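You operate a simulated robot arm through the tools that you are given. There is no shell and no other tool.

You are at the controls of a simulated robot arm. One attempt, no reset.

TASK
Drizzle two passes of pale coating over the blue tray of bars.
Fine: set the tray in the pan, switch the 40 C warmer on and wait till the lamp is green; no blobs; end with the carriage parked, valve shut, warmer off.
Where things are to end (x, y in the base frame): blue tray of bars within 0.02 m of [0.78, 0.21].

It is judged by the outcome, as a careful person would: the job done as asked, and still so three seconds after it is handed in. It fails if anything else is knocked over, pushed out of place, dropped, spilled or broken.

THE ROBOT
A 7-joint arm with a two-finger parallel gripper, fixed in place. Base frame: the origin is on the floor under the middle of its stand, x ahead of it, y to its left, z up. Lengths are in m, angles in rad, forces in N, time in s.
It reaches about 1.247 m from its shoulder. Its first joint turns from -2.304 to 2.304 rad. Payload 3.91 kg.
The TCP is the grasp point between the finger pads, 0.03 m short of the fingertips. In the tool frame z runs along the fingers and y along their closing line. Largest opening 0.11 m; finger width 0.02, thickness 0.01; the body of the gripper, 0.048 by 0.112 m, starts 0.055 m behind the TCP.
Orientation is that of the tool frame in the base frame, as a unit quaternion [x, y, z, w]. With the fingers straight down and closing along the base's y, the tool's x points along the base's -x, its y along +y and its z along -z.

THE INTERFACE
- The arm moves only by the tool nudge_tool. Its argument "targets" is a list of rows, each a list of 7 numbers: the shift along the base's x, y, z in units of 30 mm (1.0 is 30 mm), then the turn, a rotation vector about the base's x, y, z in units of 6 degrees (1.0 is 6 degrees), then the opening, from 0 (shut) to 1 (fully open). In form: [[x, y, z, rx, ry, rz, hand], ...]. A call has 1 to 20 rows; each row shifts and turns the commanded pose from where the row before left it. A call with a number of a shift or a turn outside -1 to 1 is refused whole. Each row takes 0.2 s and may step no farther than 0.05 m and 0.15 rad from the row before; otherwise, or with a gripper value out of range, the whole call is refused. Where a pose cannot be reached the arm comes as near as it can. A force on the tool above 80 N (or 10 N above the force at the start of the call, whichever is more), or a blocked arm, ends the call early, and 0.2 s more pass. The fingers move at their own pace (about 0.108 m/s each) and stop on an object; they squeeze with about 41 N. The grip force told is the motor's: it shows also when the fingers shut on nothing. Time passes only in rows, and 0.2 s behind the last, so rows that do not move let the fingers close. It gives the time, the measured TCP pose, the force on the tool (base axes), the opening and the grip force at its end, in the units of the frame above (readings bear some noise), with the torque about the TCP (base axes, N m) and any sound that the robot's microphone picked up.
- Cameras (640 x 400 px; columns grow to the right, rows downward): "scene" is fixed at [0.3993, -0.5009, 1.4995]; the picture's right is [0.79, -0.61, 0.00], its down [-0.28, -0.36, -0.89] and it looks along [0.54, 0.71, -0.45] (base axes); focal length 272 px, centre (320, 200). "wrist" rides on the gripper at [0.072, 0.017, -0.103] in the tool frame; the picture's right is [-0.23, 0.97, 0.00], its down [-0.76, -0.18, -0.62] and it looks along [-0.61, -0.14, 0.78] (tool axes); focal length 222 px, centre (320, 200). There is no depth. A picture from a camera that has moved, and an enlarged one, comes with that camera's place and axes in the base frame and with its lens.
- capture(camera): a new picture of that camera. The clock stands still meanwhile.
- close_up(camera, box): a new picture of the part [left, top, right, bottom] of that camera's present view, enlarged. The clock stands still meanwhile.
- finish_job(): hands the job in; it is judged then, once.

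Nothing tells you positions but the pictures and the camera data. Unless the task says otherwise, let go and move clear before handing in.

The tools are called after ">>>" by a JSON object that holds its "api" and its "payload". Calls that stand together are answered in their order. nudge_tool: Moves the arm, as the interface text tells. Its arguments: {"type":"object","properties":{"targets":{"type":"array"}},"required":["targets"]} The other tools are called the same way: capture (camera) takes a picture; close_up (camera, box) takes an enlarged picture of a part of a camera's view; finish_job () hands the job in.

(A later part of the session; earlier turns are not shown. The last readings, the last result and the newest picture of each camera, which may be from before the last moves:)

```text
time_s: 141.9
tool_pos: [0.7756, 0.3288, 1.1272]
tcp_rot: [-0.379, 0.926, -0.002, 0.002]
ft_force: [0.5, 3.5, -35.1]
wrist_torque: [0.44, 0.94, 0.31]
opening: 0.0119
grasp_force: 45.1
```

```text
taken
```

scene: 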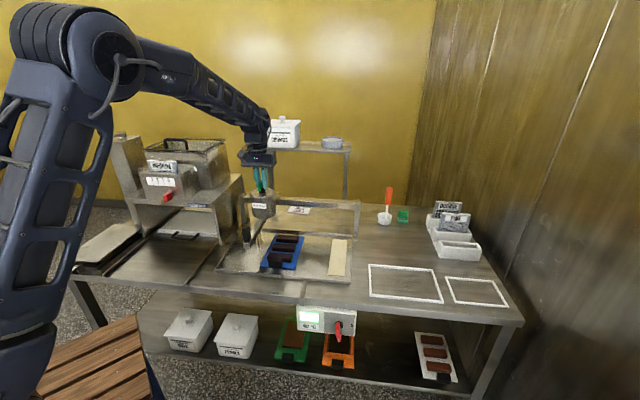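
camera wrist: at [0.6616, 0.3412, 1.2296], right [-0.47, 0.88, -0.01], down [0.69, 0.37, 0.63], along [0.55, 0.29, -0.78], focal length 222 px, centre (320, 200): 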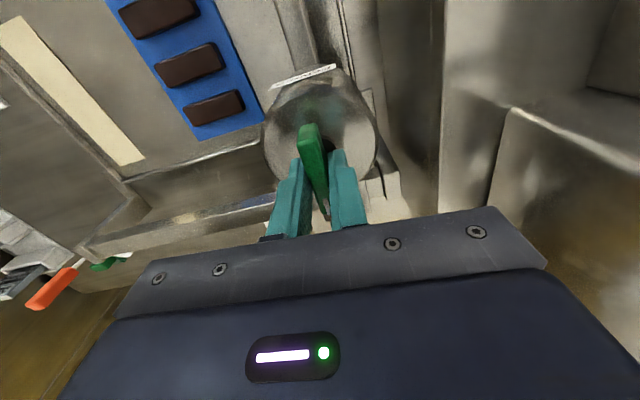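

The valve was fully open and nothing blobbed, so the earlier crossings were on the fast side if anything. Now a slow, even crossing at about 0.042 m/s in one uninterrupted call.

>>> {"api": "nudge_tool", "payload": {"targets": [[0.2, -0.2, -0.02, 0, 0, 0, 0], [0.2, -0.2, 0, 0, 0, 0, 0], [0.2, -0.2, 0, 0, 0, 0, 0], [0.2, -0.2, 0, 0, 0, 0, 0], [0.2, -0.2, 0, 0, 0, 0, 0], [0.201, -0.199, 0, 0, 0, 0, 0], [0.201, -0.199, 0, 0, 0, 0, 0], [0.201, -0.199, 0, 0, 0, 0, 0], [0.201, -0.199, 0, 0, 0, 0, 0], [0.201, -0.199, 0, 0, 0, 0, 0], [0.201, -0.199, 0, 0, 0, 0, 0], [0.201, -0.199, 0, 0, 0, 0, 0], [0.201, -0.199, 0, 0, 0, 0, 0], [0.201, -0.199, 0, 0, 0, 0, 0], [0.201, -0.199, 0, 0, 0, 0, 0], [0.201, -0.199, 0, 0, 0, 0, 0], [0.201, -0.199, 0, 0, 0, 0, 0], [0.201, -0.199, 0, 0, 0, 0, 0], [0.201, -0.199, 0, 0, 0, 0, 0], [0.201, -0.199, 0, 0, 0, 0, 0]]}}

>>> {"api": "close_up", "payload": {"camera": "scene", "box": [220, 170, 380, 290]}}

>>> {"api": "close_up", "payload": {"camera": "scene", "box": [262, 228, 306, 272]}}

```text
time_s: 146.1
tool_pos: [0.8941, 0.2119, 1.1276]
tcp_rot: [-0.378, 0.926, -0.002, 0.003]
ft_force: [3.4, 3.5, 10.4]
wrist_torque: [1.59, -0.3, 0.27]
opening: 0.0117
grasp_force: 44.8
```

```text
3.33 times, centred on (300, 230) of scene
camera zoom: at [0.3993, -0.5009, 1.4995], right [0.79, -0.61, 0.0], down [-0.28, -0.36, -0.89], along [0.54, 0.71, -0.45], focal length 907 px, centre (387, 100)
```

zoom: 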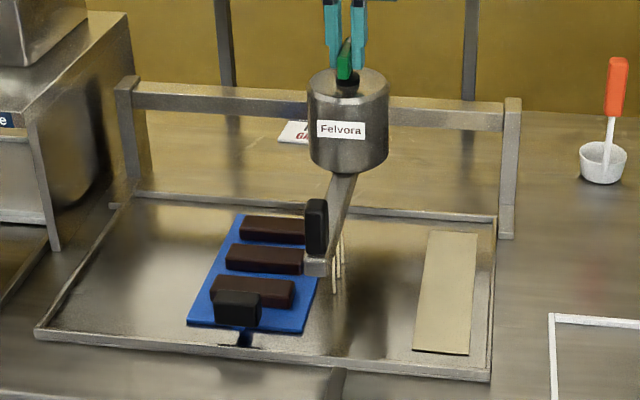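

```text
9.09 times, centred on (284, 250) of scene
camera zoom: at [0.3993, -0.5009, 1.4995], right [0.79, -0.61, 0.0], down [-0.28, -0.36, -0.89], along [0.54, 0.71, -0.45], focal length 2474 px, centre (647, -254)
```

zoom: 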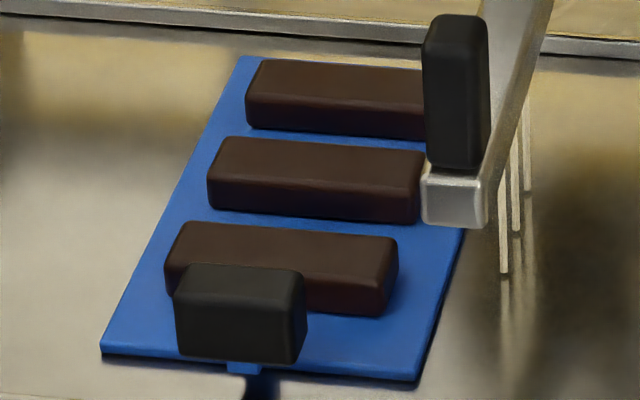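

Even at 0.04 m/s nothing is laid and no blob forms. What I had noted earlier now looks decisive. The three nozzles only span v≈0.67–0.72, so with the bars lying lengthwise the outer bars are never under a nozzle. The tray needs to be set crosswise so every bar passes under all three strands. I'll shut the valve on the way back to park first.

>>> {"api": "nudge_tool", "payload": {"targets": [[0.2, -0.2, 0, 0, 0, 0, 0], [0.4, -0.4, 0, 0, 0, 1, 0], [0.4, -0.4, 0, 0, 0, 1, 0], [0.4, -0.4, 0, 0, 0, 1, 0], [0.4, -0.4, 0, 0, 0, 1, 0], [0.4, -0.4, 0, 0, 0, 1, 0], [0.3, -0.3, 0, 0, 0, 1, 0], [0.2, -0.2, 0, 0, 0, 1, 0], [0.05, -0.05, 0, 0, 0, 1, 0], [0, 0, 0, 0, 0, 1, 0], [0, 0, 0, 0, 0, 1, 0], [0, 0, 0, 0, 0, 1, 0], [0, 0, 0, 0, 0, 1, 0], [0, 0, 0, 0, 0, 1, 0], [0, 0, 0, 0, 0, 1, 0], [0, 0, 0, 0, 0, 1, 0]]}}

>>> {"api": "close_up", "payload": {"camera": "scene", "box": [220, 170, 380, 290]}}

```text
time_s: 149.5
tool_pos: [0.9746, 0.1278, 1.1264]
tcp_rot: [0.922, -0.386, 0.0, -0.003]
ft_force: [0.6, 6.6, 18.2]
wrist_torque: [-1.07, 0.11, 0.0]
opening: 0.0118
grasp_force: 45.5
```

```text
3.33 times, centred on (300, 230) of scene
camera zoom: at [0.3993, -0.5009, 1.4995], right [0.79, -0.61, 0.0], down [-0.28, -0.36, -0.89], along [0.54, 0.71, -0.45], focal length 907 px, centre (387, 100)
```

zoom: 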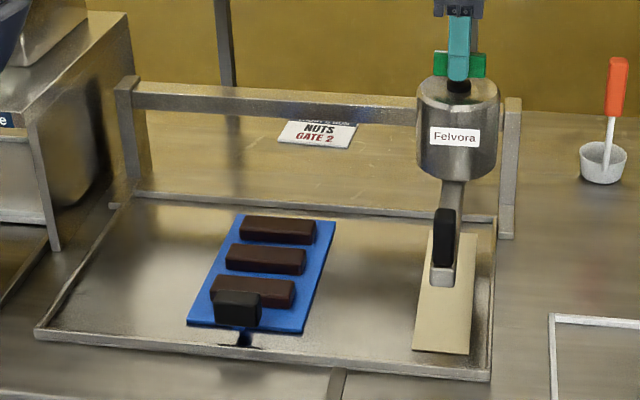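

The valve is shut and the carriage is at its stop. I'll release the wing, rise clear, and head back over the tray handle with yaw +45°.

>>> {"api": "nudge_tool", "payload": {"targets": [[0, 0, 0, 0, 0, 0.1, 0], [0, 0, 0, 0, 0, 0, 0.4], [0, 0, 0, 0, 0, 0, 0.5], [0, 0, 0.3, 0, 0, 0, 0.5], [0, 0, 0.9, 0, 0, 0, 0.5], [0, 0, 0.9, 0, 0, 0, 0.5], [0, 0, 0.95, 0, 0, 0, 0.5], [0, 0, 0.95, 0, 0, 0, 0.5]]}}

>>> {"api": "nudge_tool", "payload": {"targets": [[-0.2, 0, 0, 0, 0, -1, 0.8], [-0.6, 0.02, 0, 0, 0, -1, 0.8], [-0.6, 0.02, 0, 0, 0, -1, 0.8], [-0.6, 0.02, 0, 0, 0, -1, 0.8], [-0.6, 0.02, 0, 0, 0, -1, 0.8], [-0.6, 0.02, 0, 0, 0, -1, 0.8], [-0.6, 0.02, 0, 0, 0, -1, 0.8], [-0.6, 0.02, 0, 0, 0, -1, 0.8], [-0.6, 0.02, 0, 0, 0, -1, 0.8], [-0.6, 0.02, 0, 0, 0, -1, 0.8], [-0.6, 0.02, 0, 0, 0, -1, 0.8], [-0.6, 0.02, 0, 0, 0, -1, 0.8], [-0.6, 0.02, 0, 0, 0, -1, 0.8], [-0.6, 0.02, 0, 0, 0, -1, 0.8], [-0.6, 0.02, 0, 0, 0, -1, 0.8], [-0.32, 0.02, 0, 0, 0, 0, 0.8]]}}

>>> {"api": "capture", "payload": {"camera": "wrist"}}

>>> {"api": "capture", "payload": {"camera": "scene"}}

```text
time_s: 151.3
tool_pos: [0.9775, 0.1263, 1.2477]
tcp_rot: [0.924, -0.382, -0.001, -0.004]
ft_force: [0.2, -0.2, 0.0]
wrist_torque: [0.01, 0.02, -0.01]
opening: 0.055
grasp_force: 0.1
```

```text
time_s: 154.7
tool_pos: [0.7097, 0.1409, 1.2453]
tcp_rot: [-0.383, 0.924, -0.002, 0.004]
ft_force: [0.2, 0.0, 0.1]
wrist_torque: [-0.04, 0.0, -0.01]
opening: 0.0881
grasp_force: 0.1
```

```text
taken
camera wrist: at [0.6437, 0.1008, 1.3485], right [-0.53, 0.85, 0.0], down [0.66, 0.41, 0.63], along [0.53, 0.33, -0.78], focal length 222 px, centre (320, 200)
```

wrist: 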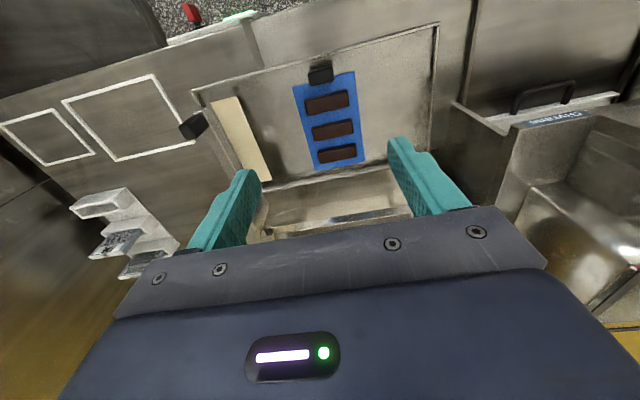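

```text
taken
```

scene: 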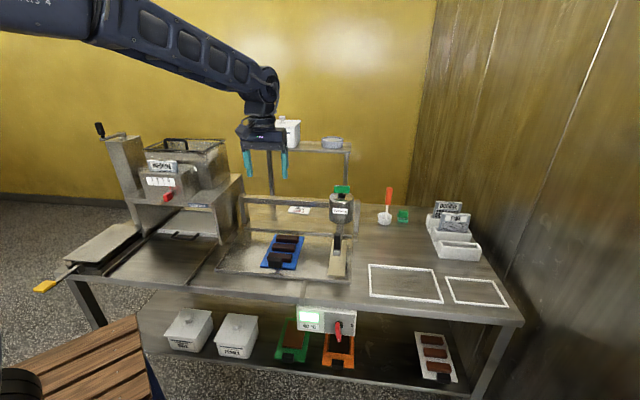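

>>> {"api": "close_up", "payload": {"camera": "wrist", "box": [290, 55, 370, 175]}}

>>> {"api": "close_up", "payload": {"camera": "scene", "box": [312, 175, 368, 215]}}

```text
3.33 times, centred on (330, 115) of wrist
camera zoom: at [0.6437, 0.1008, 1.3485], right [-0.53, 0.85, 0.0], down [0.66, 0.41, 0.63], along [0.53, 0.33, -0.78], focal length 740 px, centre (287, 483)
```

zoom: 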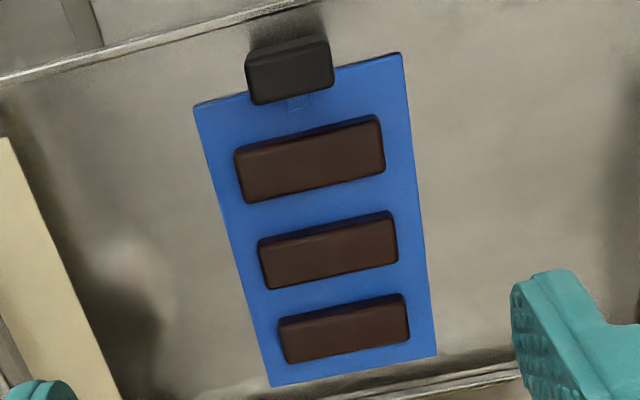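

```text
10.00 times, centred on (340, 195) of scene
camera zoom: at [0.3993, -0.5009, 1.4995], right [0.79, -0.61, 0.0], down [-0.28, -0.36, -0.89], along [0.54, 0.71, -0.45], focal length 2722 px, centre (120, 250)
```

zoom: 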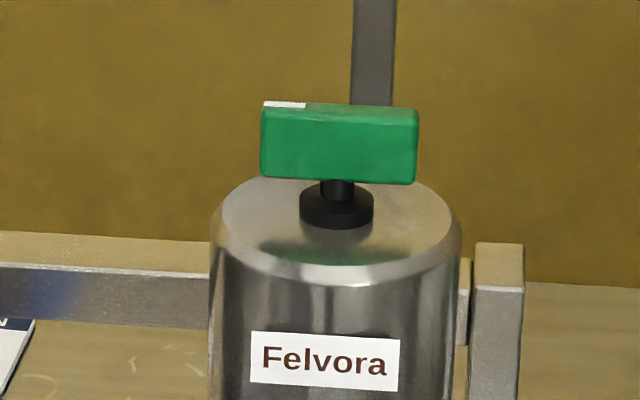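

I'll descend over the handle again, with a check partway.

>>> {"api": "nudge_tool", "payload": {"targets": [[-0.094, -0.094, -0.4, 0, 0, 0, 0.9], [0, 0, -0.97, 0, 0, 0, 0.9], [0, 0, -0.97, 0, 0, 0, 0.9], [0, 0, -0.97, 0, 0, 0, 0.9], [0, 0, -0.97, 0, 0, 0, 0.9], [0, 0, -0.97, 0, 0, 0, 0.9], [0, 0, -0.97, 0, 0, 0, 0.9], [0, 0, -0.97, 0, 0, 0, 0.9], [0, 0, -0.9, 0, 0, 0, 0.9], [0, 0, -0.5, 0, 0, 0, 0.9], [0, 0, 0, 0, 0, 0, 0.9]]}}

>>> {"api": "close_up", "payload": {"camera": "scene", "box": [240, 210, 320, 270]}}

>>> {"api": "capture", "payload": {"camera": "wrist"}}

```text
time_s: 157.1
tool_pos: [0.7062, 0.1355, 0.9879]
tcp_rot: [-0.384, 0.923, -0.002, 0.003]
ft_force: [-0.1, -0.1, 0.8]
wrist_torque: [-0.02, -0.03, -0.04]
opening: 0.099
grasp_force: 0.1
```

```text
6.67 times, centred on (280, 240) of scene
camera zoom: at [0.3993, -0.5009, 1.4995], right [0.79, -0.61, 0.0], down [-0.28, -0.36, -0.89], along [0.54, 0.71, -0.45], focal length 1814 px, centre (587, -67)
```

zoom: 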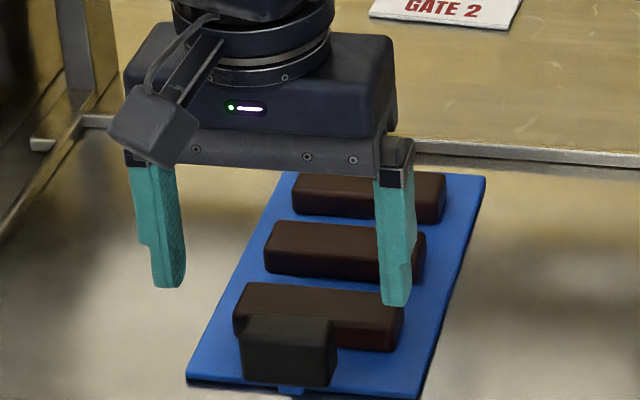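

```text
taken
camera wrist: at [0.6407, 0.0971, 1.0901], right [-0.53, 0.85, -0.01], down [0.66, 0.41, 0.63], along [0.53, 0.33, -0.78], focal length 222 px, centre (320, 200)
```

wrist: 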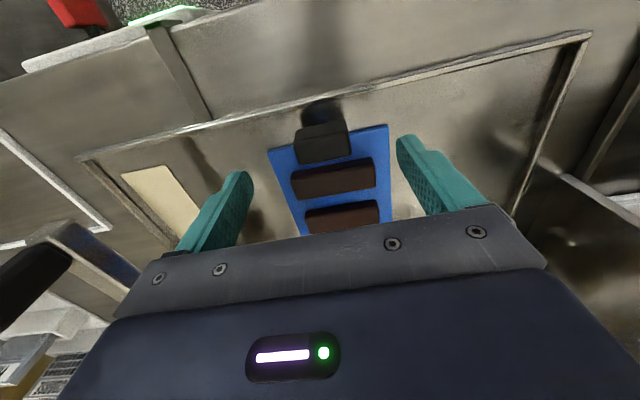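

>>> {"api": "nudge_tool", "payload": {"targets": [[0.02, 0.02, -0.6, 0, 0, 0, 0.8], [0, 0, -0.6, 0, 0, 0, 0.8], [0, 0, -0.4, 0, 0, 0, 0.8], [0, 0, -0.2, 0, 0, 0, 0.8], [0, 0, 0, 0, 0, 0, 0.5], [0, 0, 0, 0, 0, 0, 0.2], [0, 0, 0, 0, 0, 0, 0], [0, 0, 0, 0, 0, 0, 0], [0, 0, 0, 0, 0, 0, 0]]}}

>>> {"api": "close_up", "payload": {"camera": "scene", "box": [240, 210, 320, 270]}}

```text
time_s: 159.1
tool_pos: [0.706, 0.1353, 0.935]
tcp_rot: [-0.383, 0.924, -0.002, 0.004]
ft_force: [-0.9, 0.3, 1.1]
wrist_torque: [0.27, -0.01, 0.12]
opening: 0.0439
grasp_force: 41.2
```

```text
6.67 times, centred on (280, 240) of scene
camera zoom: at [0.3993, -0.5009, 1.4995], right [0.79, -0.61, 0.0], down [-0.28, -0.36, -0.89], along [0.54, 0.71, -0.45], focal length 1814 px, centre (587, -67)
```

zoom: 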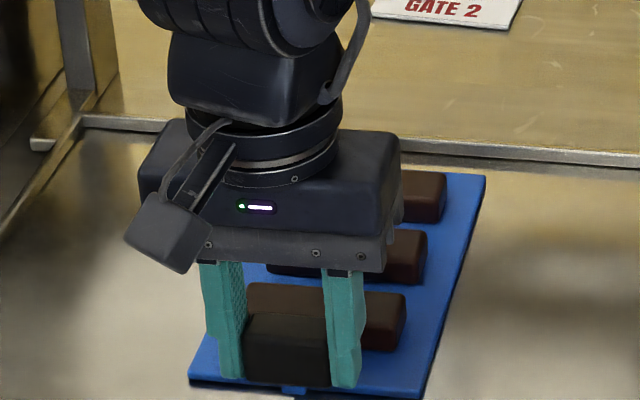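

The handle is gripped. I'll lift, pull left and forward clear of the carriage, then turn the tray 90° so its long side runs along the rail with the handle on the left.

>>> {"api": "nudge_tool", "payload": {"targets": [[0, 0, 0.2, 0, 0, 0, 0], [0, 0, 0.4, 0, 0, 0, 0], [0, 0, 0.6, 0, 0, 0, 0], [0, 0, 0.6, 0, 0, 0, 0], [0, 0, 0.6, 0, 0, 0, 0], [0, 0, 0.6, 0, 0, 0, 0], [-0.2, 0, 0.6, 0, 0, 0, 0], [-0.4, 0.02, 0.4, 0, 0, 0, 0], [-0.6, 0.02, 0.2, 0, 0, 0, 0], [-0.6, 0.02, 0, 0, 0, 0, 0], [-0.6, 0.02, 0, 0, 0, 0, 0], [-0.6, 0.02, 0, 0, 0, 0, 0], [-0.6, 0.02, 0, 0, 0, 0, 0], [-0.6, 0.02, 0, 0, 0, 0, 0], [-0.35, 0.01, 0, 0, 0, 0, 0], [-0.15, 0.01, 0, 0, 0, 0, 0], [0, 0, 0, 0, 0, 0, 0]]}}

>>> {"api": "capture", "payload": {"camera": "scene"}}

```text
time_s: 162.7
tool_pos: [0.5642, 0.1402, 1.0608]
tcp_rot: [-0.384, 0.923, -0.001, 0.003]
ft_force: [0.4, -0.8, -1.6]
wrist_torque: [-0.19, 0.12, -0.02]
opening: 0.0434
grasp_force: 41.0
```

```text
taken
```

scene: 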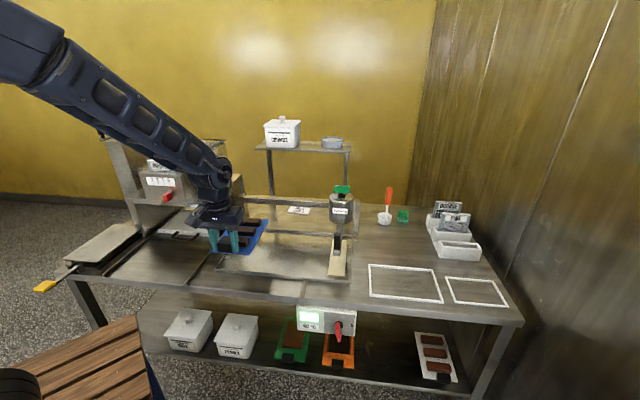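

>>> {"api": "nudge_tool", "payload": {"targets": [[0, 0, 0, 0, 0, -0.3, 0], [0, 0, 0, 0, 0, -0.6, 0], [0, 0, 0, 0, 0, -0.85, 0], [0, 0, 0, 0, 0, -0.85, 0], [0, 0, 0, 0, 0, -0.85, 0], [0, 0, 0, 0, 0, -0.85, 0], [0, 0, 0, 0, 0, -0.85, 0], [0, 0, 0, 0, 0, -0.85, 0], [0, 0, 0, 0, 0, -0.85, 0], [0, 0, 0, 0, 0, -0.85, 0], [0, 0, 0, 0, 0, -0.85, 0], [0, 0, 0, 0, 0, -0.85, 0], [0, 0, 0, 0, 0, -0.85, 0], [0, 0, 0, 0, 0, -0.85, 0], [0, 0, 0, 0, 0, -0.85, 0], [0, 0, 0, 0, 0, -0.85, 0], [0, 0, 0, 0, 0, -0.85, 0], [0, 0, 0, 0, 0, -0.85, 0], [0, 0, 0, 0, 0, -0.35, 0], [0, 0, 0, 0, 0, -0.15, 0]]}}

>>> {"api": "capture", "payload": {"camera": "scene"}}

>>> {"api": "capture", "payload": {"camera": "wrist"}}

```text
time_s: 166.9
tool_pos: [0.5653, 0.1404, 1.0602]
tcp_rot: [0.382, 0.924, -0.004, 0.0]
ft_force: [-0.3, 0.1, -2.5]
wrist_torque: [0.17, 0.17, -0.05]
opening: 0.0434
grasp_force: 40.8
```

```text
taken
```

scene: 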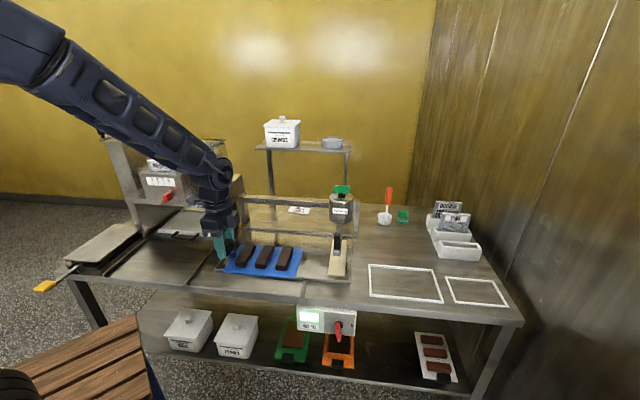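

```text
taken
camera wrist: at [0.5242, 0.2036, 1.1634], right [0.85, 0.53, -0.01], down [0.41, -0.66, 0.63], along [0.33, -0.53, -0.78], focal length 222 px, centre (320, 200)
```

wrist: 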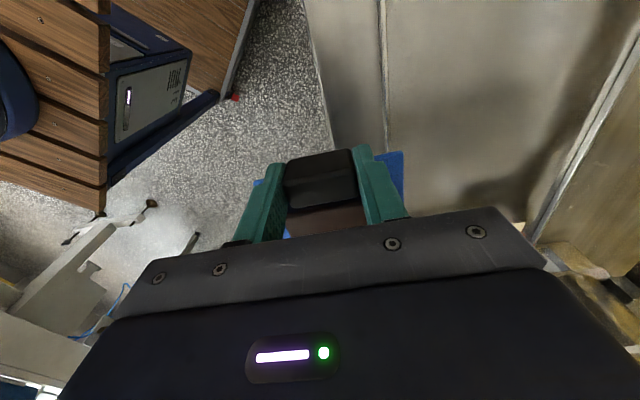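

The tray is now crosswise and the bars haven't shifted. I'll carry it forward over the pan and lower it, keeping its centre at [0.78, 0.21].

>>> {"api": "nudge_tool", "payload": {"targets": [[0.2, 0.2, 0, 0, 0, 0, 0], [0.4, 0.41, 0, 0, 0, 0, 0], [0.6, 0.61, 0, 0, 0, 0, 0], [0.6, 0.61, 0, 0, 0, 0, 0], [0.6, 0.61, 0, 0, 0, 0, 0], [0.6, 0.61, 0, 0, 0, 0, 0], [0.6, 0.61, 0, 0, 0, 0, 0], [0.6, 0.61, 0, 0, 0, 0, 0], [0.35, 0.36, -0.1, 0, 0, 0, 0], [0.15, 0.15, -0.3, 0, 0, 0, 0], [0, 0, -0.5, 0, 0, 0, 0], [0, 0, -0.6, 0, 0, 0, 0], [0, 0, -0.6, 0, 0, 0, 0], [0, 0, -0.5, 0, 0, 0, 0], [0, 0, -0.3, 0, 0, 0, 0], [0, 0, 0, 0, 0, 0, 0]]}}

>>> {"api": "capture", "payload": {"camera": "scene"}}

>>> {"api": "close_up", "payload": {"camera": "scene", "box": [200, 170, 360, 290]}}

>>> {"api": "capture", "payload": {"camera": "wrist"}}

```text
time_s: 170.3
tool_pos: [0.7069, 0.2818, 0.9751]
tcp_rot: [0.382, 0.924, -0.003, 0.001]
ft_force: [-0.4, 0.7, -2.6]
wrist_torque: [0.17, 0.14, 0.02]
opening: 0.0434
grasp_force: 41.2
```

```text
taken
```

scene: 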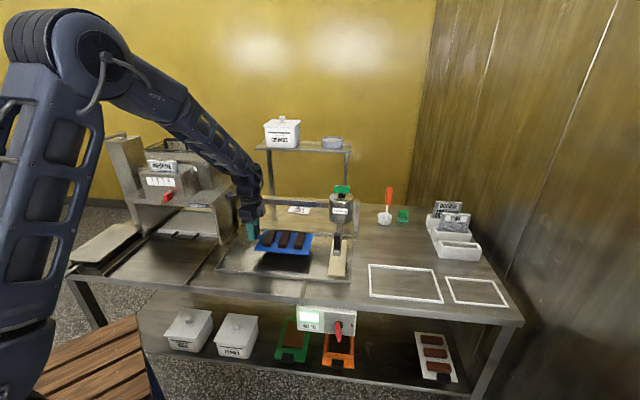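

```text
3.33 times, centred on (280, 230) of scene
camera zoom: at [0.3993, -0.5009, 1.4995], right [0.79, -0.61, 0.0], down [-0.28, -0.36, -0.89], along [0.54, 0.71, -0.45], focal length 907 px, centre (453, 100)
```

zoom: 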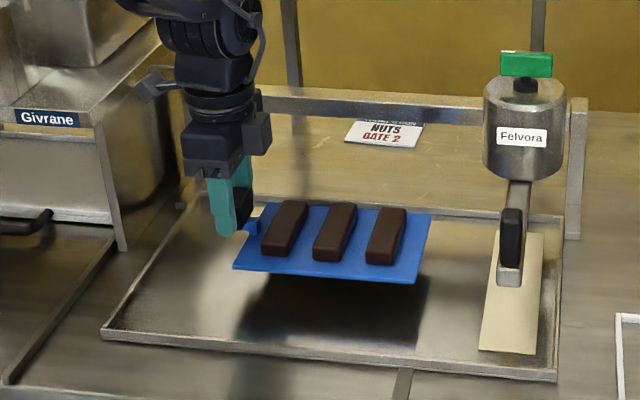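

```text
taken
camera wrist: at [0.6667, 0.3475, 1.0775], right [0.85, 0.53, 0.0], down [0.42, -0.66, 0.63], along [0.33, -0.53, -0.78], focal length 222 px, centre (320, 200)
```

wrist: 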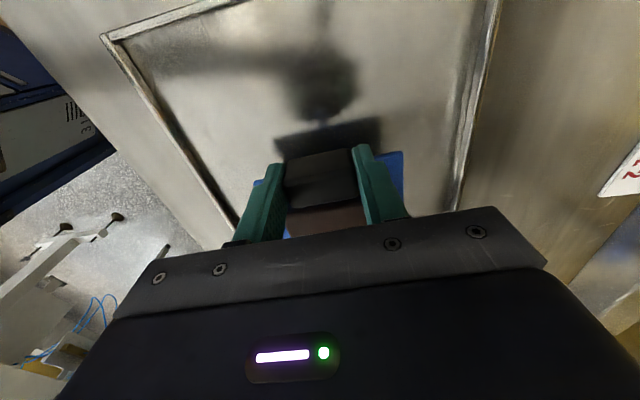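

>>> {"api": "nudge_tool", "payload": {"targets": [[-0.05, 0.06, -0.2, 0, 0, 0, 0], [0, 0, -0.4, 0, 0, 0, 0], [0, 0, -0.3, 0, 0, 0, 0], [0, 0, -0.2, 0, 0, 0, 0], [0, 0, -0.1, 0, 0, 0, 0], [0, 0, 0, 0, 0, 0, 0]]}}

>>> {"api": "nudge_tool", "payload": {"targets": [[0, 0, -0.05, 0, 0, 0, 0], [0, 0, -0.05, 0, 0, 0, 0], [0, 0, 0, 0, 0, 0, 0]]}}

```text
time_s: 171.7
tool_pos: [0.7046, 0.2856, 0.9385]
tcp_rot: [0.382, 0.924, -0.003, 0.001]
ft_force: [0.4, -0.4, -1.0]
wrist_torque: [0.13, 0.17, 0.0]
opening: 0.0437
grasp_force: 40.7
```

```text
time_s: 172.5
tool_pos: [0.7057, 0.2858, 0.9351]
tcp_rot: [0.382, 0.924, -0.003, 0.002]
ft_force: [0.5, -1.6, 3.6]
wrist_torque: [-0.5, -0.84, -0.14]
opening: 0.0438
grasp_force: 41.3
```

>>> {"api": "nudge_tool", "payload": {"targets": [[0, 0, -0.04, 0, 0, 0, 0], [0, 0, 0, 0, 0, 0, 0]]}}

>>> {"api": "close_up", "payload": {"camera": "scene", "box": [220, 200, 320, 280]}}

```text
time_s: 173.1
tool_pos: [0.7045, 0.2858, 0.9342]
tcp_rot: [0.382, 0.924, -0.003, 0.001]
ft_force: [1.9, -0.9, 13.2]
wrist_torque: [0.18, -0.71, 0.08]
opening: 0.0437
grasp_force: 41.1
```

```text
5.00 times, centred on (270, 240) of scene
camera zoom: at [0.3993, -0.5009, 1.4995], right [0.79, -0.61, 0.0], down [-0.28, -0.36, -0.89], along [0.54, 0.71, -0.45], focal length 1361 px, centre (570, 0)
```

zoom: 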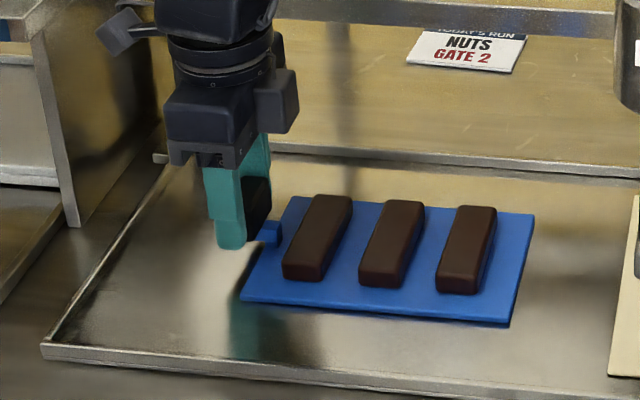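

The tray touches down. I'll relieve the pressure, release and rise.

>>> {"api": "nudge_tool", "payload": {"targets": [[0, 0, 0.03, 0, 0, 0, 0], [0, 0, 0, 0, 0, 0, 0.5], [0, 0, 0, 0, 0, 0, 0.6], [0, 0, 0, 0, 0, 0, 0.75], [0, 0, 0, 0, 0, 0, 0.75], [0, 0, 0.3, 0, 0, 0, 0.75], [0, 0, 0.6, 0, 0, 0, 0.75], [0, 0, 0.9, 0, 0, 0, 0.75], [0, 0, 0.95, 0, 0, 0, 0.75], [0, 0, 0.95, 0, 0, 0, 0.75], [0, 0, 0.95, 0, 0, 0, 0.75], [0, 0, 0.95, 0, 0, 0, 0.75], [0, 0, 0.95, 0, 0, 0, 0.75], [0, 0, 0.95, 0, 0, 0, 0.75], [0, 0, 0.95, 0, 0, 0, 0.75]]}}

>>> {"api": "capture", "payload": {"camera": "wrist"}}

>>> {"api": "close_up", "payload": {"camera": "scene", "box": [220, 200, 320, 280]}}

```text
time_s: 176.3
tool_pos: [0.7056, 0.2843, 1.1883]
tcp_rot: [0.381, 0.924, -0.004, 0.0]
ft_force: [0.5, 0.0, 0.3]
wrist_torque: [-0.01, 0.02, -0.01]
opening: 0.0824
grasp_force: 0.0
```

```text
taken
camera wrist: at [0.6645, 0.349, 1.291], right [0.85, 0.53, -0.01], down [0.42, -0.66, 0.63], along [0.33, -0.53, -0.78], focal length 222 px, centre (320, 200)
```

wrist: 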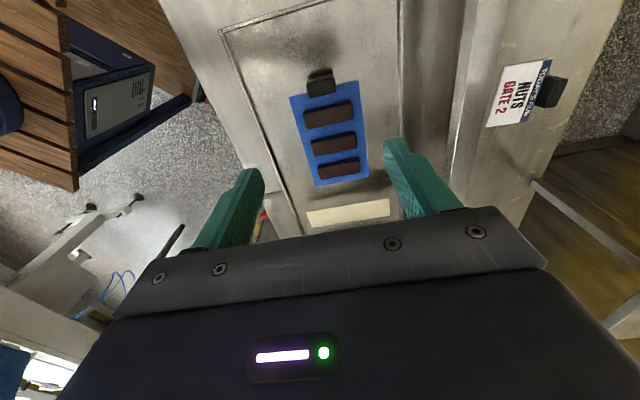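

```text
5.00 times, centred on (270, 240) of scene
camera zoom: at [0.3993, -0.5009, 1.4995], right [0.79, -0.61, 0.0], down [-0.28, -0.36, -0.89], along [0.54, 0.71, -0.45], focal length 1361 px, centre (570, 0)
```

zoom: 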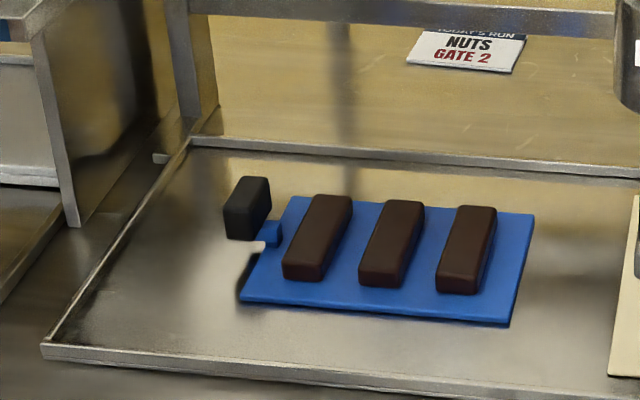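

The tray is crosswise now, centred near [0.779, 0.210], with all three bars lying across the nozzle line. I'll go back above the valve at yaw +135°.

>>> {"api": "nudge_tool", "payload": {"targets": [[0, 0, 0.6, 0, 0, 1, 0.5], [0, 0, 0.7, 0, 0, 1, 0.5], [0.1, -0.05, 0.7, 0, 0, 1, 0.5], [0.3, -0.17, 0, 0, 0, 1, 0.5], [0.4, -0.23, 0, 0, 0, 1, 0.5], [0.4, -0.23, 0, 0, 0, 1, 0.5], [0.4, -0.23, 0, 0, 0, 1, 0.5], [0.4, -0.23, 0, 0, 0, 1, 0.5], [0.4, -0.23, 0, 0, 0, 1, 0.5], [0.4, -0.23, 0, 0, 0, 1, 0.5], [0.4, -0.23, 0, 0, 0, 1, 0.5], [0.4, -0.23, 0, 0, 0, 1, 0.5], [0.4, -0.23, 0, 0, 0, 1, 0.5], [0.4, -0.23, 0, 0, 0, 1, 0.5], [0.4, -0.23, 0, 0, 0, 1, 0.5]]}}

>>> {"api": "nudge_tool", "payload": {"targets": [[0.4, -0.23, 0, 0, 0, 1, 0.5], [0.4, -0.23, 0, 0, 0, 1, 0.5], [0.4, -0.23, 0, 0, 0, 1, 0.5], [0.4, -0.23, 0, 0, 0, 1, 0.5], [0.4, -0.23, 0, 0, 0, 1, 0.5], [0.4, -0.23, 0, 0, 0, 1, 0.5], [0.4, -0.23, 0, 0, 0, 1, 0.5], [0.4, -0.23, 0, 0, 0, 1, 0.5], [0.4, -0.24, 0, 0, 0, 1, 0.5], [0.37, -0.24, 0, 0, 0, 1, 0.5], [0.2, -0.12, 0, 0, 0, 1, 0.5], [0, 0, 0, 0, 0, 1, 0.5], [0, 0, 0, 0, 0, 1, 0.5], [0, 0, 0, 0, 0, 1, 0.5], [0, 0, 0, 0, 0, 1, 0.5]]}}

>>> {"api": "capture", "payload": {"camera": "wrist"}}

>>> {"api": "capture", "payload": {"camera": "scene"}}

```text
time_s: 179.5
tool_pos: [0.8486, 0.2032, 1.2485]
tcp_rot: [-0.385, 0.923, -0.003, 0.003]
ft_force: [-0.6, 0.0, 0.8]
wrist_torque: [0.0, -0.01, 0.01]
opening: 0.0549
grasp_force: 0.1
```

```text
time_s: 182.7
tool_pos: [0.9733, 0.13, 1.248]
tcp_rot: [0.925, -0.381, 0.0, -0.004]
ft_force: [-0.8, -0.1, 0.3]
wrist_torque: [0.01, 0.0, 0.04]
opening: 0.0548
grasp_force: 0.0
```

```text
taken
camera wrist: at [1.0113, 0.066, 1.3503], right [-0.85, -0.53, -0.01], down [-0.42, 0.66, 0.63], along [-0.33, 0.53, -0.78], focal length 222 px, centre (320, 200)
```

wrist: 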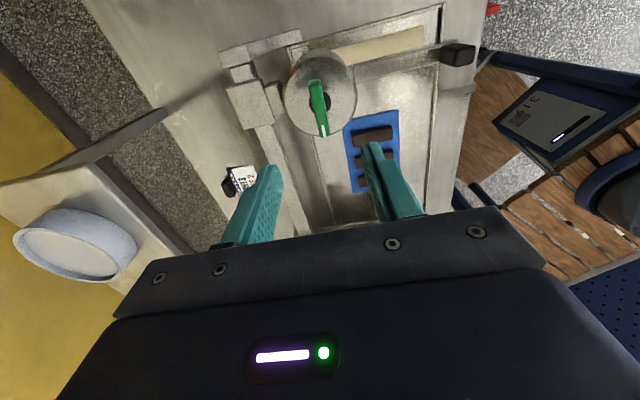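

```text
taken
```

scene: 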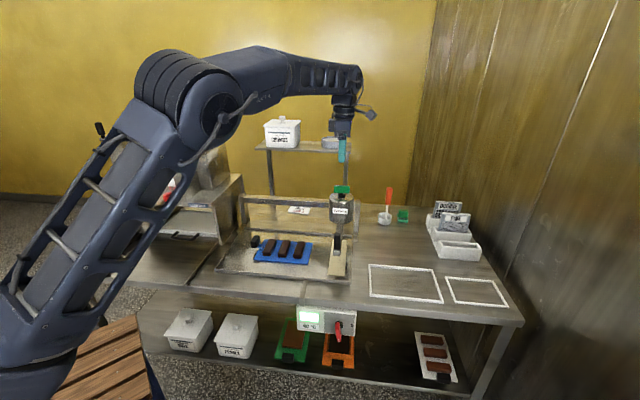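

>>> {"api": "nudge_tool", "payload": {"targets": [[0.04, -0.07, -0.5, 0, 0, 0, 0.5], [0, 0, -0.9, 0, 0, 0, 0.5], [0, 0, -0.9, 0, 0, 0, 0.5], [0, 0, -0.7, 0, 0, 0, 0.5], [0, 0, -0.6, 0, 0, 0, 0.5], [0, 0, -0.4, 0, 0, 0, 0.5], [0, 0, -0.06, 0, 0, 0, 0.5], [0, 0, 0, 0, 0, 0, 0.5]]}}

>>> {"api": "close_up", "payload": {"camera": "scene", "box": [310, 150, 370, 220]}}

```text
time_s: 184.5
tool_pos: [0.9736, 0.1259, 1.1257]
tcp_rot: [0.924, -0.382, 0.0, -0.003]
ft_force: [0.3, -0.3, -0.7]
wrist_torque: [-0.03, -0.02, 0.0]
opening: 0.0552
grasp_force: 0.1
```

```text
5.71 times, centred on (340, 185) of scene
camera zoom: at [0.3993, -0.5009, 1.4995], right [0.79, -0.61, 0.0], down [-0.28, -0.36, -0.89], along [0.54, 0.71, -0.45], focal length 1555 px, centre (206, 286)
```

zoom: 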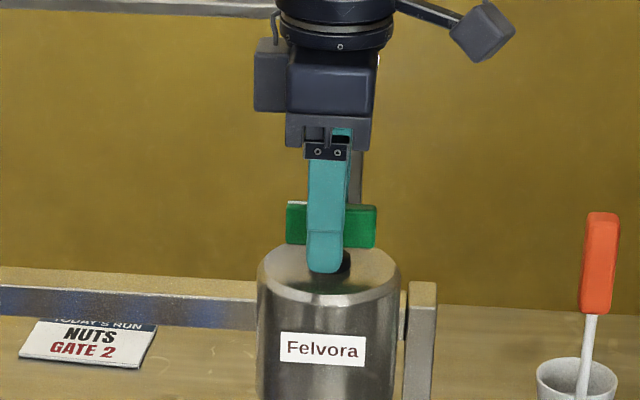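

>>> {"api": "nudge_tool", "payload": {"targets": [[0.05, 0.01, 0, 0, 0, 0, 0.5], [0, 0, 0, 0, 0, 0, 0.3], [0, 0, 0, 0, 0, 0, 0.15], [0, 0, 0, 0, 0, 0, 0], [0, 0, 0, 0, 0, 0, 0], [0, 0, 0, 0, 0, 0, 0]]}}

>>> {"api": "close_up", "payload": {"camera": "scene", "box": [200, 170, 360, 290]}}

>>> {"api": "close_up", "payload": {"camera": "scene", "box": [292, 300, 362, 344]}}

```text
time_s: 185.9
tool_pos: [0.9754, 0.1266, 1.1257]
tcp_rot: [0.924, -0.382, -0.002, -0.004]
ft_force: [5.1, 3.9, 0.7]
wrist_torque: [-0.86, 0.57, -0.15]
opening: 0.0119
grasp_force: 45.3
```

```text
3.33 times, centred on (280, 230) of scene
camera zoom: at [0.3993, -0.5009, 1.4995], right [0.79, -0.61, 0.0], down [-0.28, -0.36, -0.89], along [0.54, 0.71, -0.45], focal length 907 px, centre (453, 100)
```

zoom: 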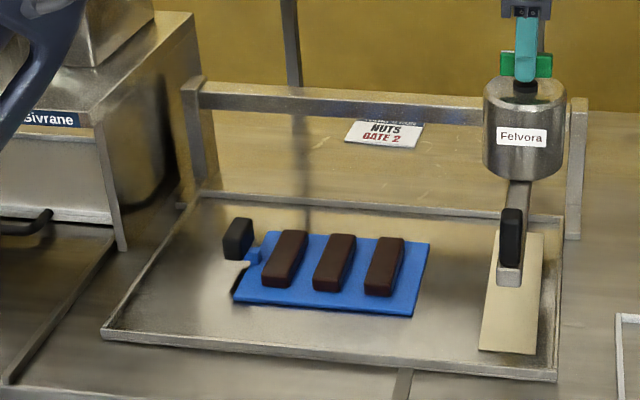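

```text
9.09 times, centred on (327, 322) of scene
camera zoom: at [0.3993, -0.5009, 1.4995], right [0.79, -0.61, 0.0], down [-0.28, -0.36, -0.89], along [0.54, 0.71, -0.45], focal length 2474 px, centre (256, -909)
```

zoom: 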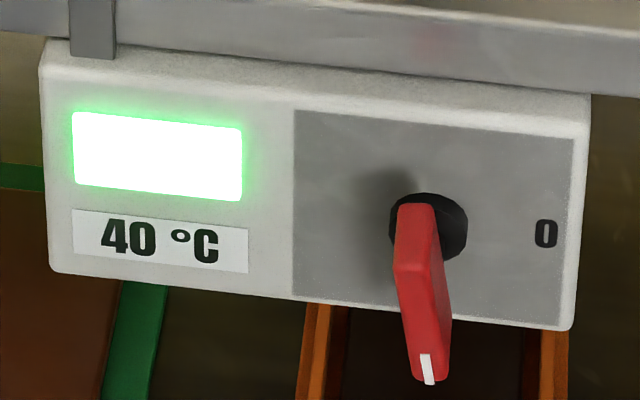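

The grip is good, the lamp is green and the tray is crosswise. I'll open the valve and make a steady 0.1 m/s pass to the left.

>>> {"api": "nudge_tool", "payload": {"targets": [[0, 0, 0, 0, 0, -1, 0], [0, 0, 0, 0, 0, -1, 0], [0, 0, 0, 0, 0, -1, 0], [0, 0, 0, 0, 0, -1, 0], [0, 0, 0, 0, 0, -1, 0], [0, 0, 0, 0, 0, -1, 0], [0, 0, 0, 0, 0, -1, 0], [0, 0, 0, 0, 0, -1, 0], [0, 0, 0, 0, 0, -1, 0], [0, 0, 0, 0, 0, -1, 0], [0, 0, 0, 0, 0, -1, 0], [0, 0, 0, 0, 0, -1, 0], [0, 0, 0, 0, 0, -1, 0], [0, 0, 0, 0, 0, -1, 0], [0, 0, 0, 0, 0, -1, 0]]}}

>>> {"api": "nudge_tool", "payload": {"targets": [[-0.2, 0.2, 0, 0, 0, 0, 0], [-0.4, 0.4, 0, 0, 0, 0, 0], [-0.471, 0.47, 0, 0, 0, 0, 0], [-0.471, 0.47, 0, 0, 0, 0, 0], [-0.471, 0.47, 0, 0, 0, 0, 0], [-0.471, 0.47, 0, 0, 0, 0, 0], [-0.471, 0.47, 0, 0, 0, 0, 0], [-0.471, 0.47, 0, 0, 0, 0, 0], [-0.471, 0.47, 0, 0, 0, 0, 0], [-0.471, 0.47, 0, 0, 0, 0, 0], [-0.471, 0.47, 0, 0, 0, 0, 0], [-0.471, 0.47, 0, 0, 0, 0, 0], [-0.471, 0.47, 0, 0, 0, 0, 0], [-0.471, 0.47, 0, 0, 0, 0, 0], [-0.471, 0.47, 0, 0, 0, 0, 0], [-0.471, 0.47, 0, 0, 0, 0, 0], [-0.35, 0.35, 0, 0, 0, 0, 0], [-0.2, 0.2, 0, 0, 0, 0, 0]]}}

>>> {"api": "close_up", "payload": {"camera": "scene", "box": [200, 170, 360, 290]}}

>>> {"api": "close_up", "payload": {"camera": "scene", "box": [255, 230, 315, 270]}}

```text
time_s: 189.1
tool_pos: [0.9764, 0.1275, 1.1261]
tcp_rot: [-0.383, 0.924, -0.002, 0.002]
ft_force: [-29.9, -3.7, -26.9]
wrist_torque: [0.62, 1.38, 0.0]
opening: 0.0118
grasp_force: 44.8
```

```text
time_s: 192.9
tool_pos: [0.743, 0.3597, 1.1267]
tcp_rot: [-0.383, 0.924, -0.002, 0.002]
ft_force: [-21.4, -22.0, -13.0]
wrist_torque: [0.04, 1.62, -0.02]
opening: 0.0121
grasp_force: 44.9
```

```text
3.33 times, centred on (280, 230) of scene
camera zoom: at [0.3993, -0.5009, 1.4995], right [0.79, -0.61, 0.0], down [-0.28, -0.36, -0.89], along [0.54, 0.71, -0.45], focal length 907 px, centre (453, 100)
```

zoom: 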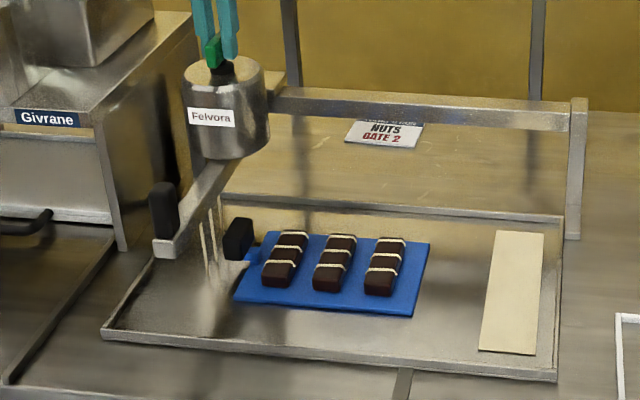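

```text
10.00 times, centred on (285, 250) of scene
camera zoom: at [0.3993, -0.5009, 1.4995], right [0.79, -0.61, 0.0], down [-0.28, -0.36, -0.89], along [0.54, 0.71, -0.45], focal length 2722 px, centre (670, -300)
```

zoom: 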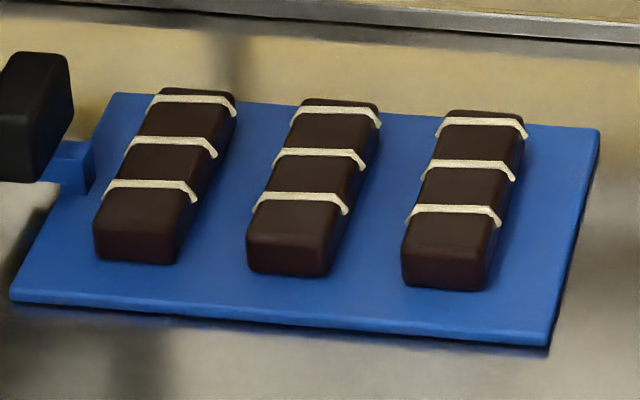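

The crosswise tray was the key: each bar now carries three clean, fine strands from pass one. Now the return pass at the same steady speed, then I'll start closing once over the drip board.

>>> {"api": "nudge_tool", "payload": {"targets": [[0.18, -0.22, 0, 0, 0, 0, 0], [0.395, -0.405, 0, 0, 0, 0, 0], [0.471, -0.47, 0, 0, 0, 0, 0], [0.471, -0.47, 0, 0, 0, 0, 0], [0.471, -0.47, 0, 0, 0, 0, 0], [0.471, -0.47, 0, 0, 0, 0, 0], [0.471, -0.47, 0, 0, 0, 0, 0], [0.471, -0.47, 0, 0, 0, 0, 0], [0.471, -0.47, 0, 0, 0, 0, 0], [0.471, -0.47, 0, 0, 0, 0, 0], [0.471, -0.47, 0, 0, 0, 0, 0], [0.471, -0.47, 0, 0, 0, 0, 0], [0.471, -0.47, 0, 0, 0, 0, 0], [0.471, -0.47, 0, 0, 0, 0, 0], [0.471, -0.47, 0, 0, 0, 0, 0], [0.471, -0.47, 0, 0, 0, 0, 0], [0.35, -0.35, 0, 0, 0, 0, 0], [0.2, -0.2, 0, 0, 0, 1, 0], [0, 0, 0, 0, 0, 1, 0], [0, 0, 0, 0, 0, 1, 0]]}}

>>> {"api": "nudge_tool", "payload": {"targets": [[0, 0, 0, 0, 0, 1, 0], [0, 0, 0, 0, 0, 1, 0], [0, 0, 0, 0, 0, 1, 0], [0, 0, 0, 0, 0, 1, 0], [0, 0, 0, 0, 0, 1, 0], [0, 0, 0, 0, 0, 1, 0], [0, 0, 0, 0, 0, 1, 0], [0, 0, 0, 0, 0, 1, 0], [0, 0, 0, 0, 0, 1, 0], [0, 0, 0, 0, 0, 1, 0], [0, 0, 0, 0, 0, 1, 0], [0, 0, 0, 0, 0, 1, 0]]}}

>>> {"api": "close_up", "payload": {"camera": "scene", "box": [220, 170, 380, 290]}}

>>> {"api": "close_up", "payload": {"camera": "scene", "box": [255, 230, 315, 270]}}

```text
time_s: 197.1
tool_pos: [0.9769, 0.1263, 1.1275]
tcp_rot: [-0.524, 0.852, -0.002, 0.003]
ft_force: [4.2, 4.7, 25.6]
wrist_torque: [0.86, 0.82, 0.03]
opening: 0.0121
grasp_force: 44.8
```

```text
time_s: 199.7
tool_pos: [0.9758, 0.1265, 1.1276]
tcp_rot: [0.924, -0.381, -0.001, -0.004]
ft_force: [4.4, 4.7, 19.8]
wrist_torque: [-0.86, 0.26, -0.15]
opening: 0.0117
grasp_force: 44.9
```

```text
3.33 times, centred on (300, 230) of scene
camera zoom: at [0.3993, -0.5009, 1.4995], right [0.79, -0.61, 0.0], down [-0.28, -0.36, -0.89], along [0.54, 0.71, -0.45], focal length 907 px, centre (387, 100)
```

zoom: 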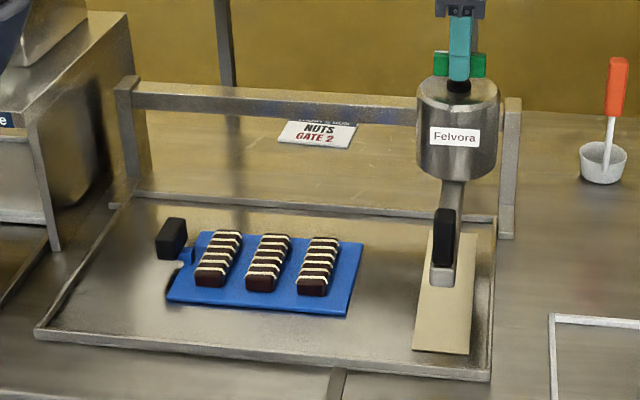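

```text
10.00 times, centred on (285, 250) of scene
camera zoom: at [0.3993, -0.5009, 1.4995], right [0.79, -0.61, 0.0], down [-0.28, -0.36, -0.89], along [0.54, 0.71, -0.45], focal length 2722 px, centre (670, -300)
```

zoom: 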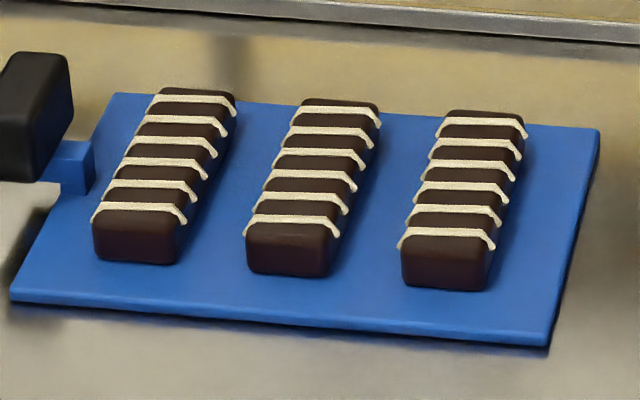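

Two passes show as six clean strands on every bar, with no blobs, and the carriage is parked with the valve wing back across. I'll seat the valve firmly shut, release it and rise.

>>> {"api": "nudge_tool", "payload": {"targets": [[0, 0, 0, 0, 0, 0.1, 0], [0, 0, 0, 0, 0, 0, 0], [0, 0, 0, 0, 0, 0, 0.4], [0, 0, 0, 0, 0, 0, 0.5], [0, 0, 0, 0, 0, 0, 0.5], [0, 0, 0.3, 0, 0, 0, 0.5], [0, 0, 0.9, 0, 0, 0, 0.5], [0, 0, 0.9, 0, 0, 0, 0.5], [0, 0, 0.95, 0, 0, 0, 0.5], [0, 0, 0.95, 0, 0, 0, 0.5]]}}

>>> {"api": "close_up", "payload": {"camera": "scene", "box": [300, 170, 380, 280]}}

>>> {"api": "close_up", "payload": {"camera": "wrist", "box": [260, 30, 400, 160]}}

```text
time_s: 201.9
tool_pos: [0.9758, 0.1257, 1.2473]
tcp_rot: [0.926, -0.376, -0.001, -0.003]
ft_force: [-0.5, 0.4, -0.5]
wrist_torque: [-0.01, -0.02, -0.01]
opening: 0.0548
grasp_force: 0.1
```

```text
3.64 times, centred on (340, 225) of scene
camera zoom: at [0.3993, -0.5009, 1.4995], right [0.79, -0.61, 0.0], down [-0.28, -0.36, -0.89], along [0.54, 0.71, -0.45], focal length 990 px, centre (247, 109)
```

zoom: 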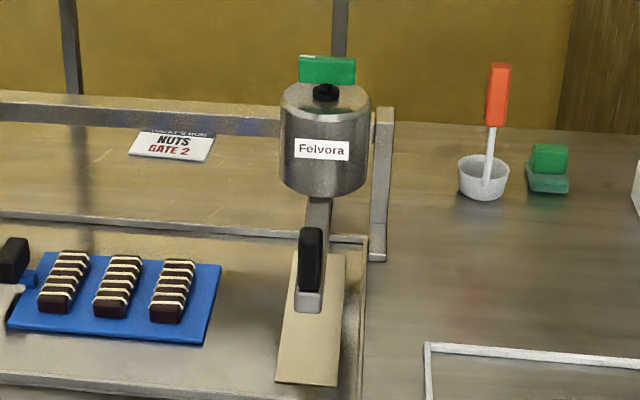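

```text
3.08 times, centred on (330, 95) of wrist
camera zoom: at [1.0143, 0.0625, 1.3496], right [-0.84, -0.54, 0.0], down [-0.42, 0.66, 0.63], along [-0.33, 0.53, -0.78], focal length 684 px, centre (289, 523)
```

zoom: 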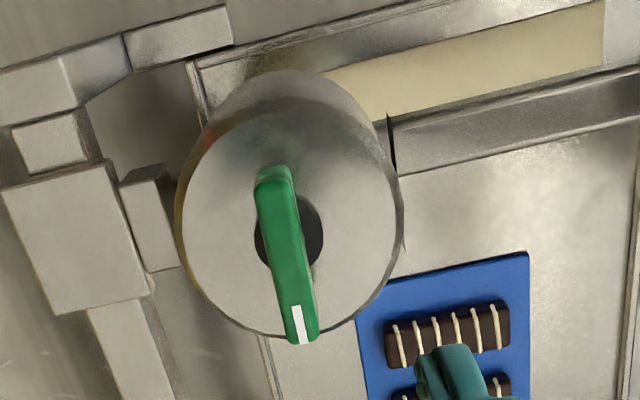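

The valve is shut with its tick on the left as at the start, and the carriage is at its park position. Now I'll switch the warmer off, rotating back to yaw +45° and moving to the front of the bench with closed fingers.

>>> {"api": "nudge_tool", "payload": {"targets": [[-0.3, -0.4, 0, 0, 0, -1, 0.3], [-0.51, -0.65, 0, 0, 0, -1, 0], [-0.51, -0.65, 0, 0, 0, -1, 0], [-0.51, -0.65, 0, 0, 0, -1, 0], [-0.51, -0.65, 0, 0, 0, -1, 0], [-0.51, -0.65, 0, 0, 0, -1, 0], [-0.51, -0.65, 0, 0, 0, -1, 0], [-0.51, -0.65, 0, 0, 0, -1, 0], [-0.51, -0.65, 0, 0, 0, -1, 0], [-0.51, -0.65, 0, 0, 0, -1, 0], [-0.51, -0.65, 0, 0, 0, -1, 0], [-0.51, -0.65, 0, 0, 0, -1, 0], [-0.51, -0.65, 0, 0, 0, -1, 0], [-0.51, -0.65, 0, 0, 0, -1, 0], [-0.51, -0.65, 0, 0, 0, -1, 0], [-0.22, -0.23, 0, 0, 0, -0.1, 0]]}}

>>> {"api": "nudge_tool", "payload": {"targets": [[0, 0, -0.5, 0, 0, 0, 0], [0, 0, -0.9, 0, 0, 0, 0], [0, 0, -0.9, 0, 0, 0, 0], [0, 0, -0.9, 0, 0, 0, 0], [0, 0, -0.9, 0, 0, 0, 0], [0, 0, -0.9, 0, 0, 0, 0], [0, 0, -0.9, 0, 0, 0, 0], [0, 0, -0.9, 0, 0, 0, 0], [0, 0, -0.9, 0, 0, 0, 0], [0, 0, -0.5, 0, 0, 0, 0], [0, 0, 0, 0, 0, 0, 0]]}}

>>> {"api": "capture", "payload": {"camera": "wrist"}}

>>> {"api": "close_up", "payload": {"camera": "scene", "box": [292, 260, 372, 350]}}

```text
time_s: 205.3
tool_pos: [0.7461, -0.1662, 1.2464]
tcp_rot: [-0.382, 0.924, -0.003, 0.003]
ft_force: [1.0, -0.1, -0.3]
wrist_torque: [-0.01, -0.06, -0.02]
opening: 0.0
grasp_force: 37.4
```

```text
time_s: 207.7
tool_pos: [0.7461, -0.1664, 1.0004]
tcp_rot: [-0.384, 0.923, -0.001, 0.002]
ft_force: [0.0, -0.5, -0.3]
wrist_torque: [-0.02, 0.01, 0.0]
opening: 0.0
grasp_force: 37.8
```

```text
taken
camera wrist: at [0.6808, -0.2051, 1.1042], right [-0.53, 0.85, -0.01], down [0.66, 0.42, 0.63], along [0.53, 0.33, -0.78], focal length 222 px, centre (320, 200)
```

wrist: 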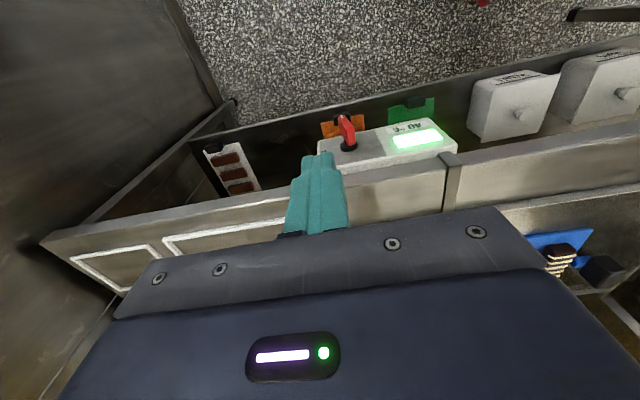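

```text
4.44 times, centred on (332, 305) of scene
camera zoom: at [0.3993, -0.5009, 1.4995], right [0.79, -0.61, 0.0], down [-0.28, -0.36, -0.89], along [0.54, 0.71, -0.45], focal length 1210 px, centre (267, -267)
```

zoom: 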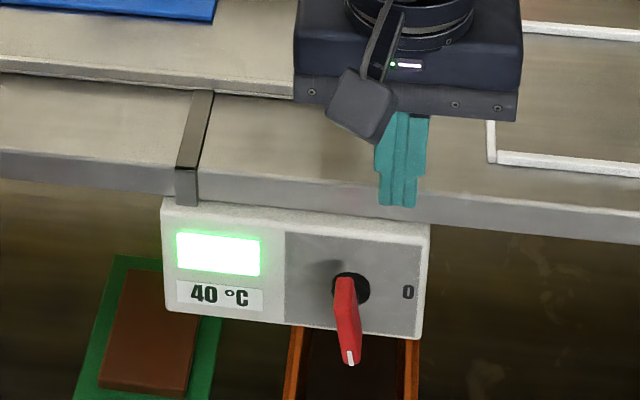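

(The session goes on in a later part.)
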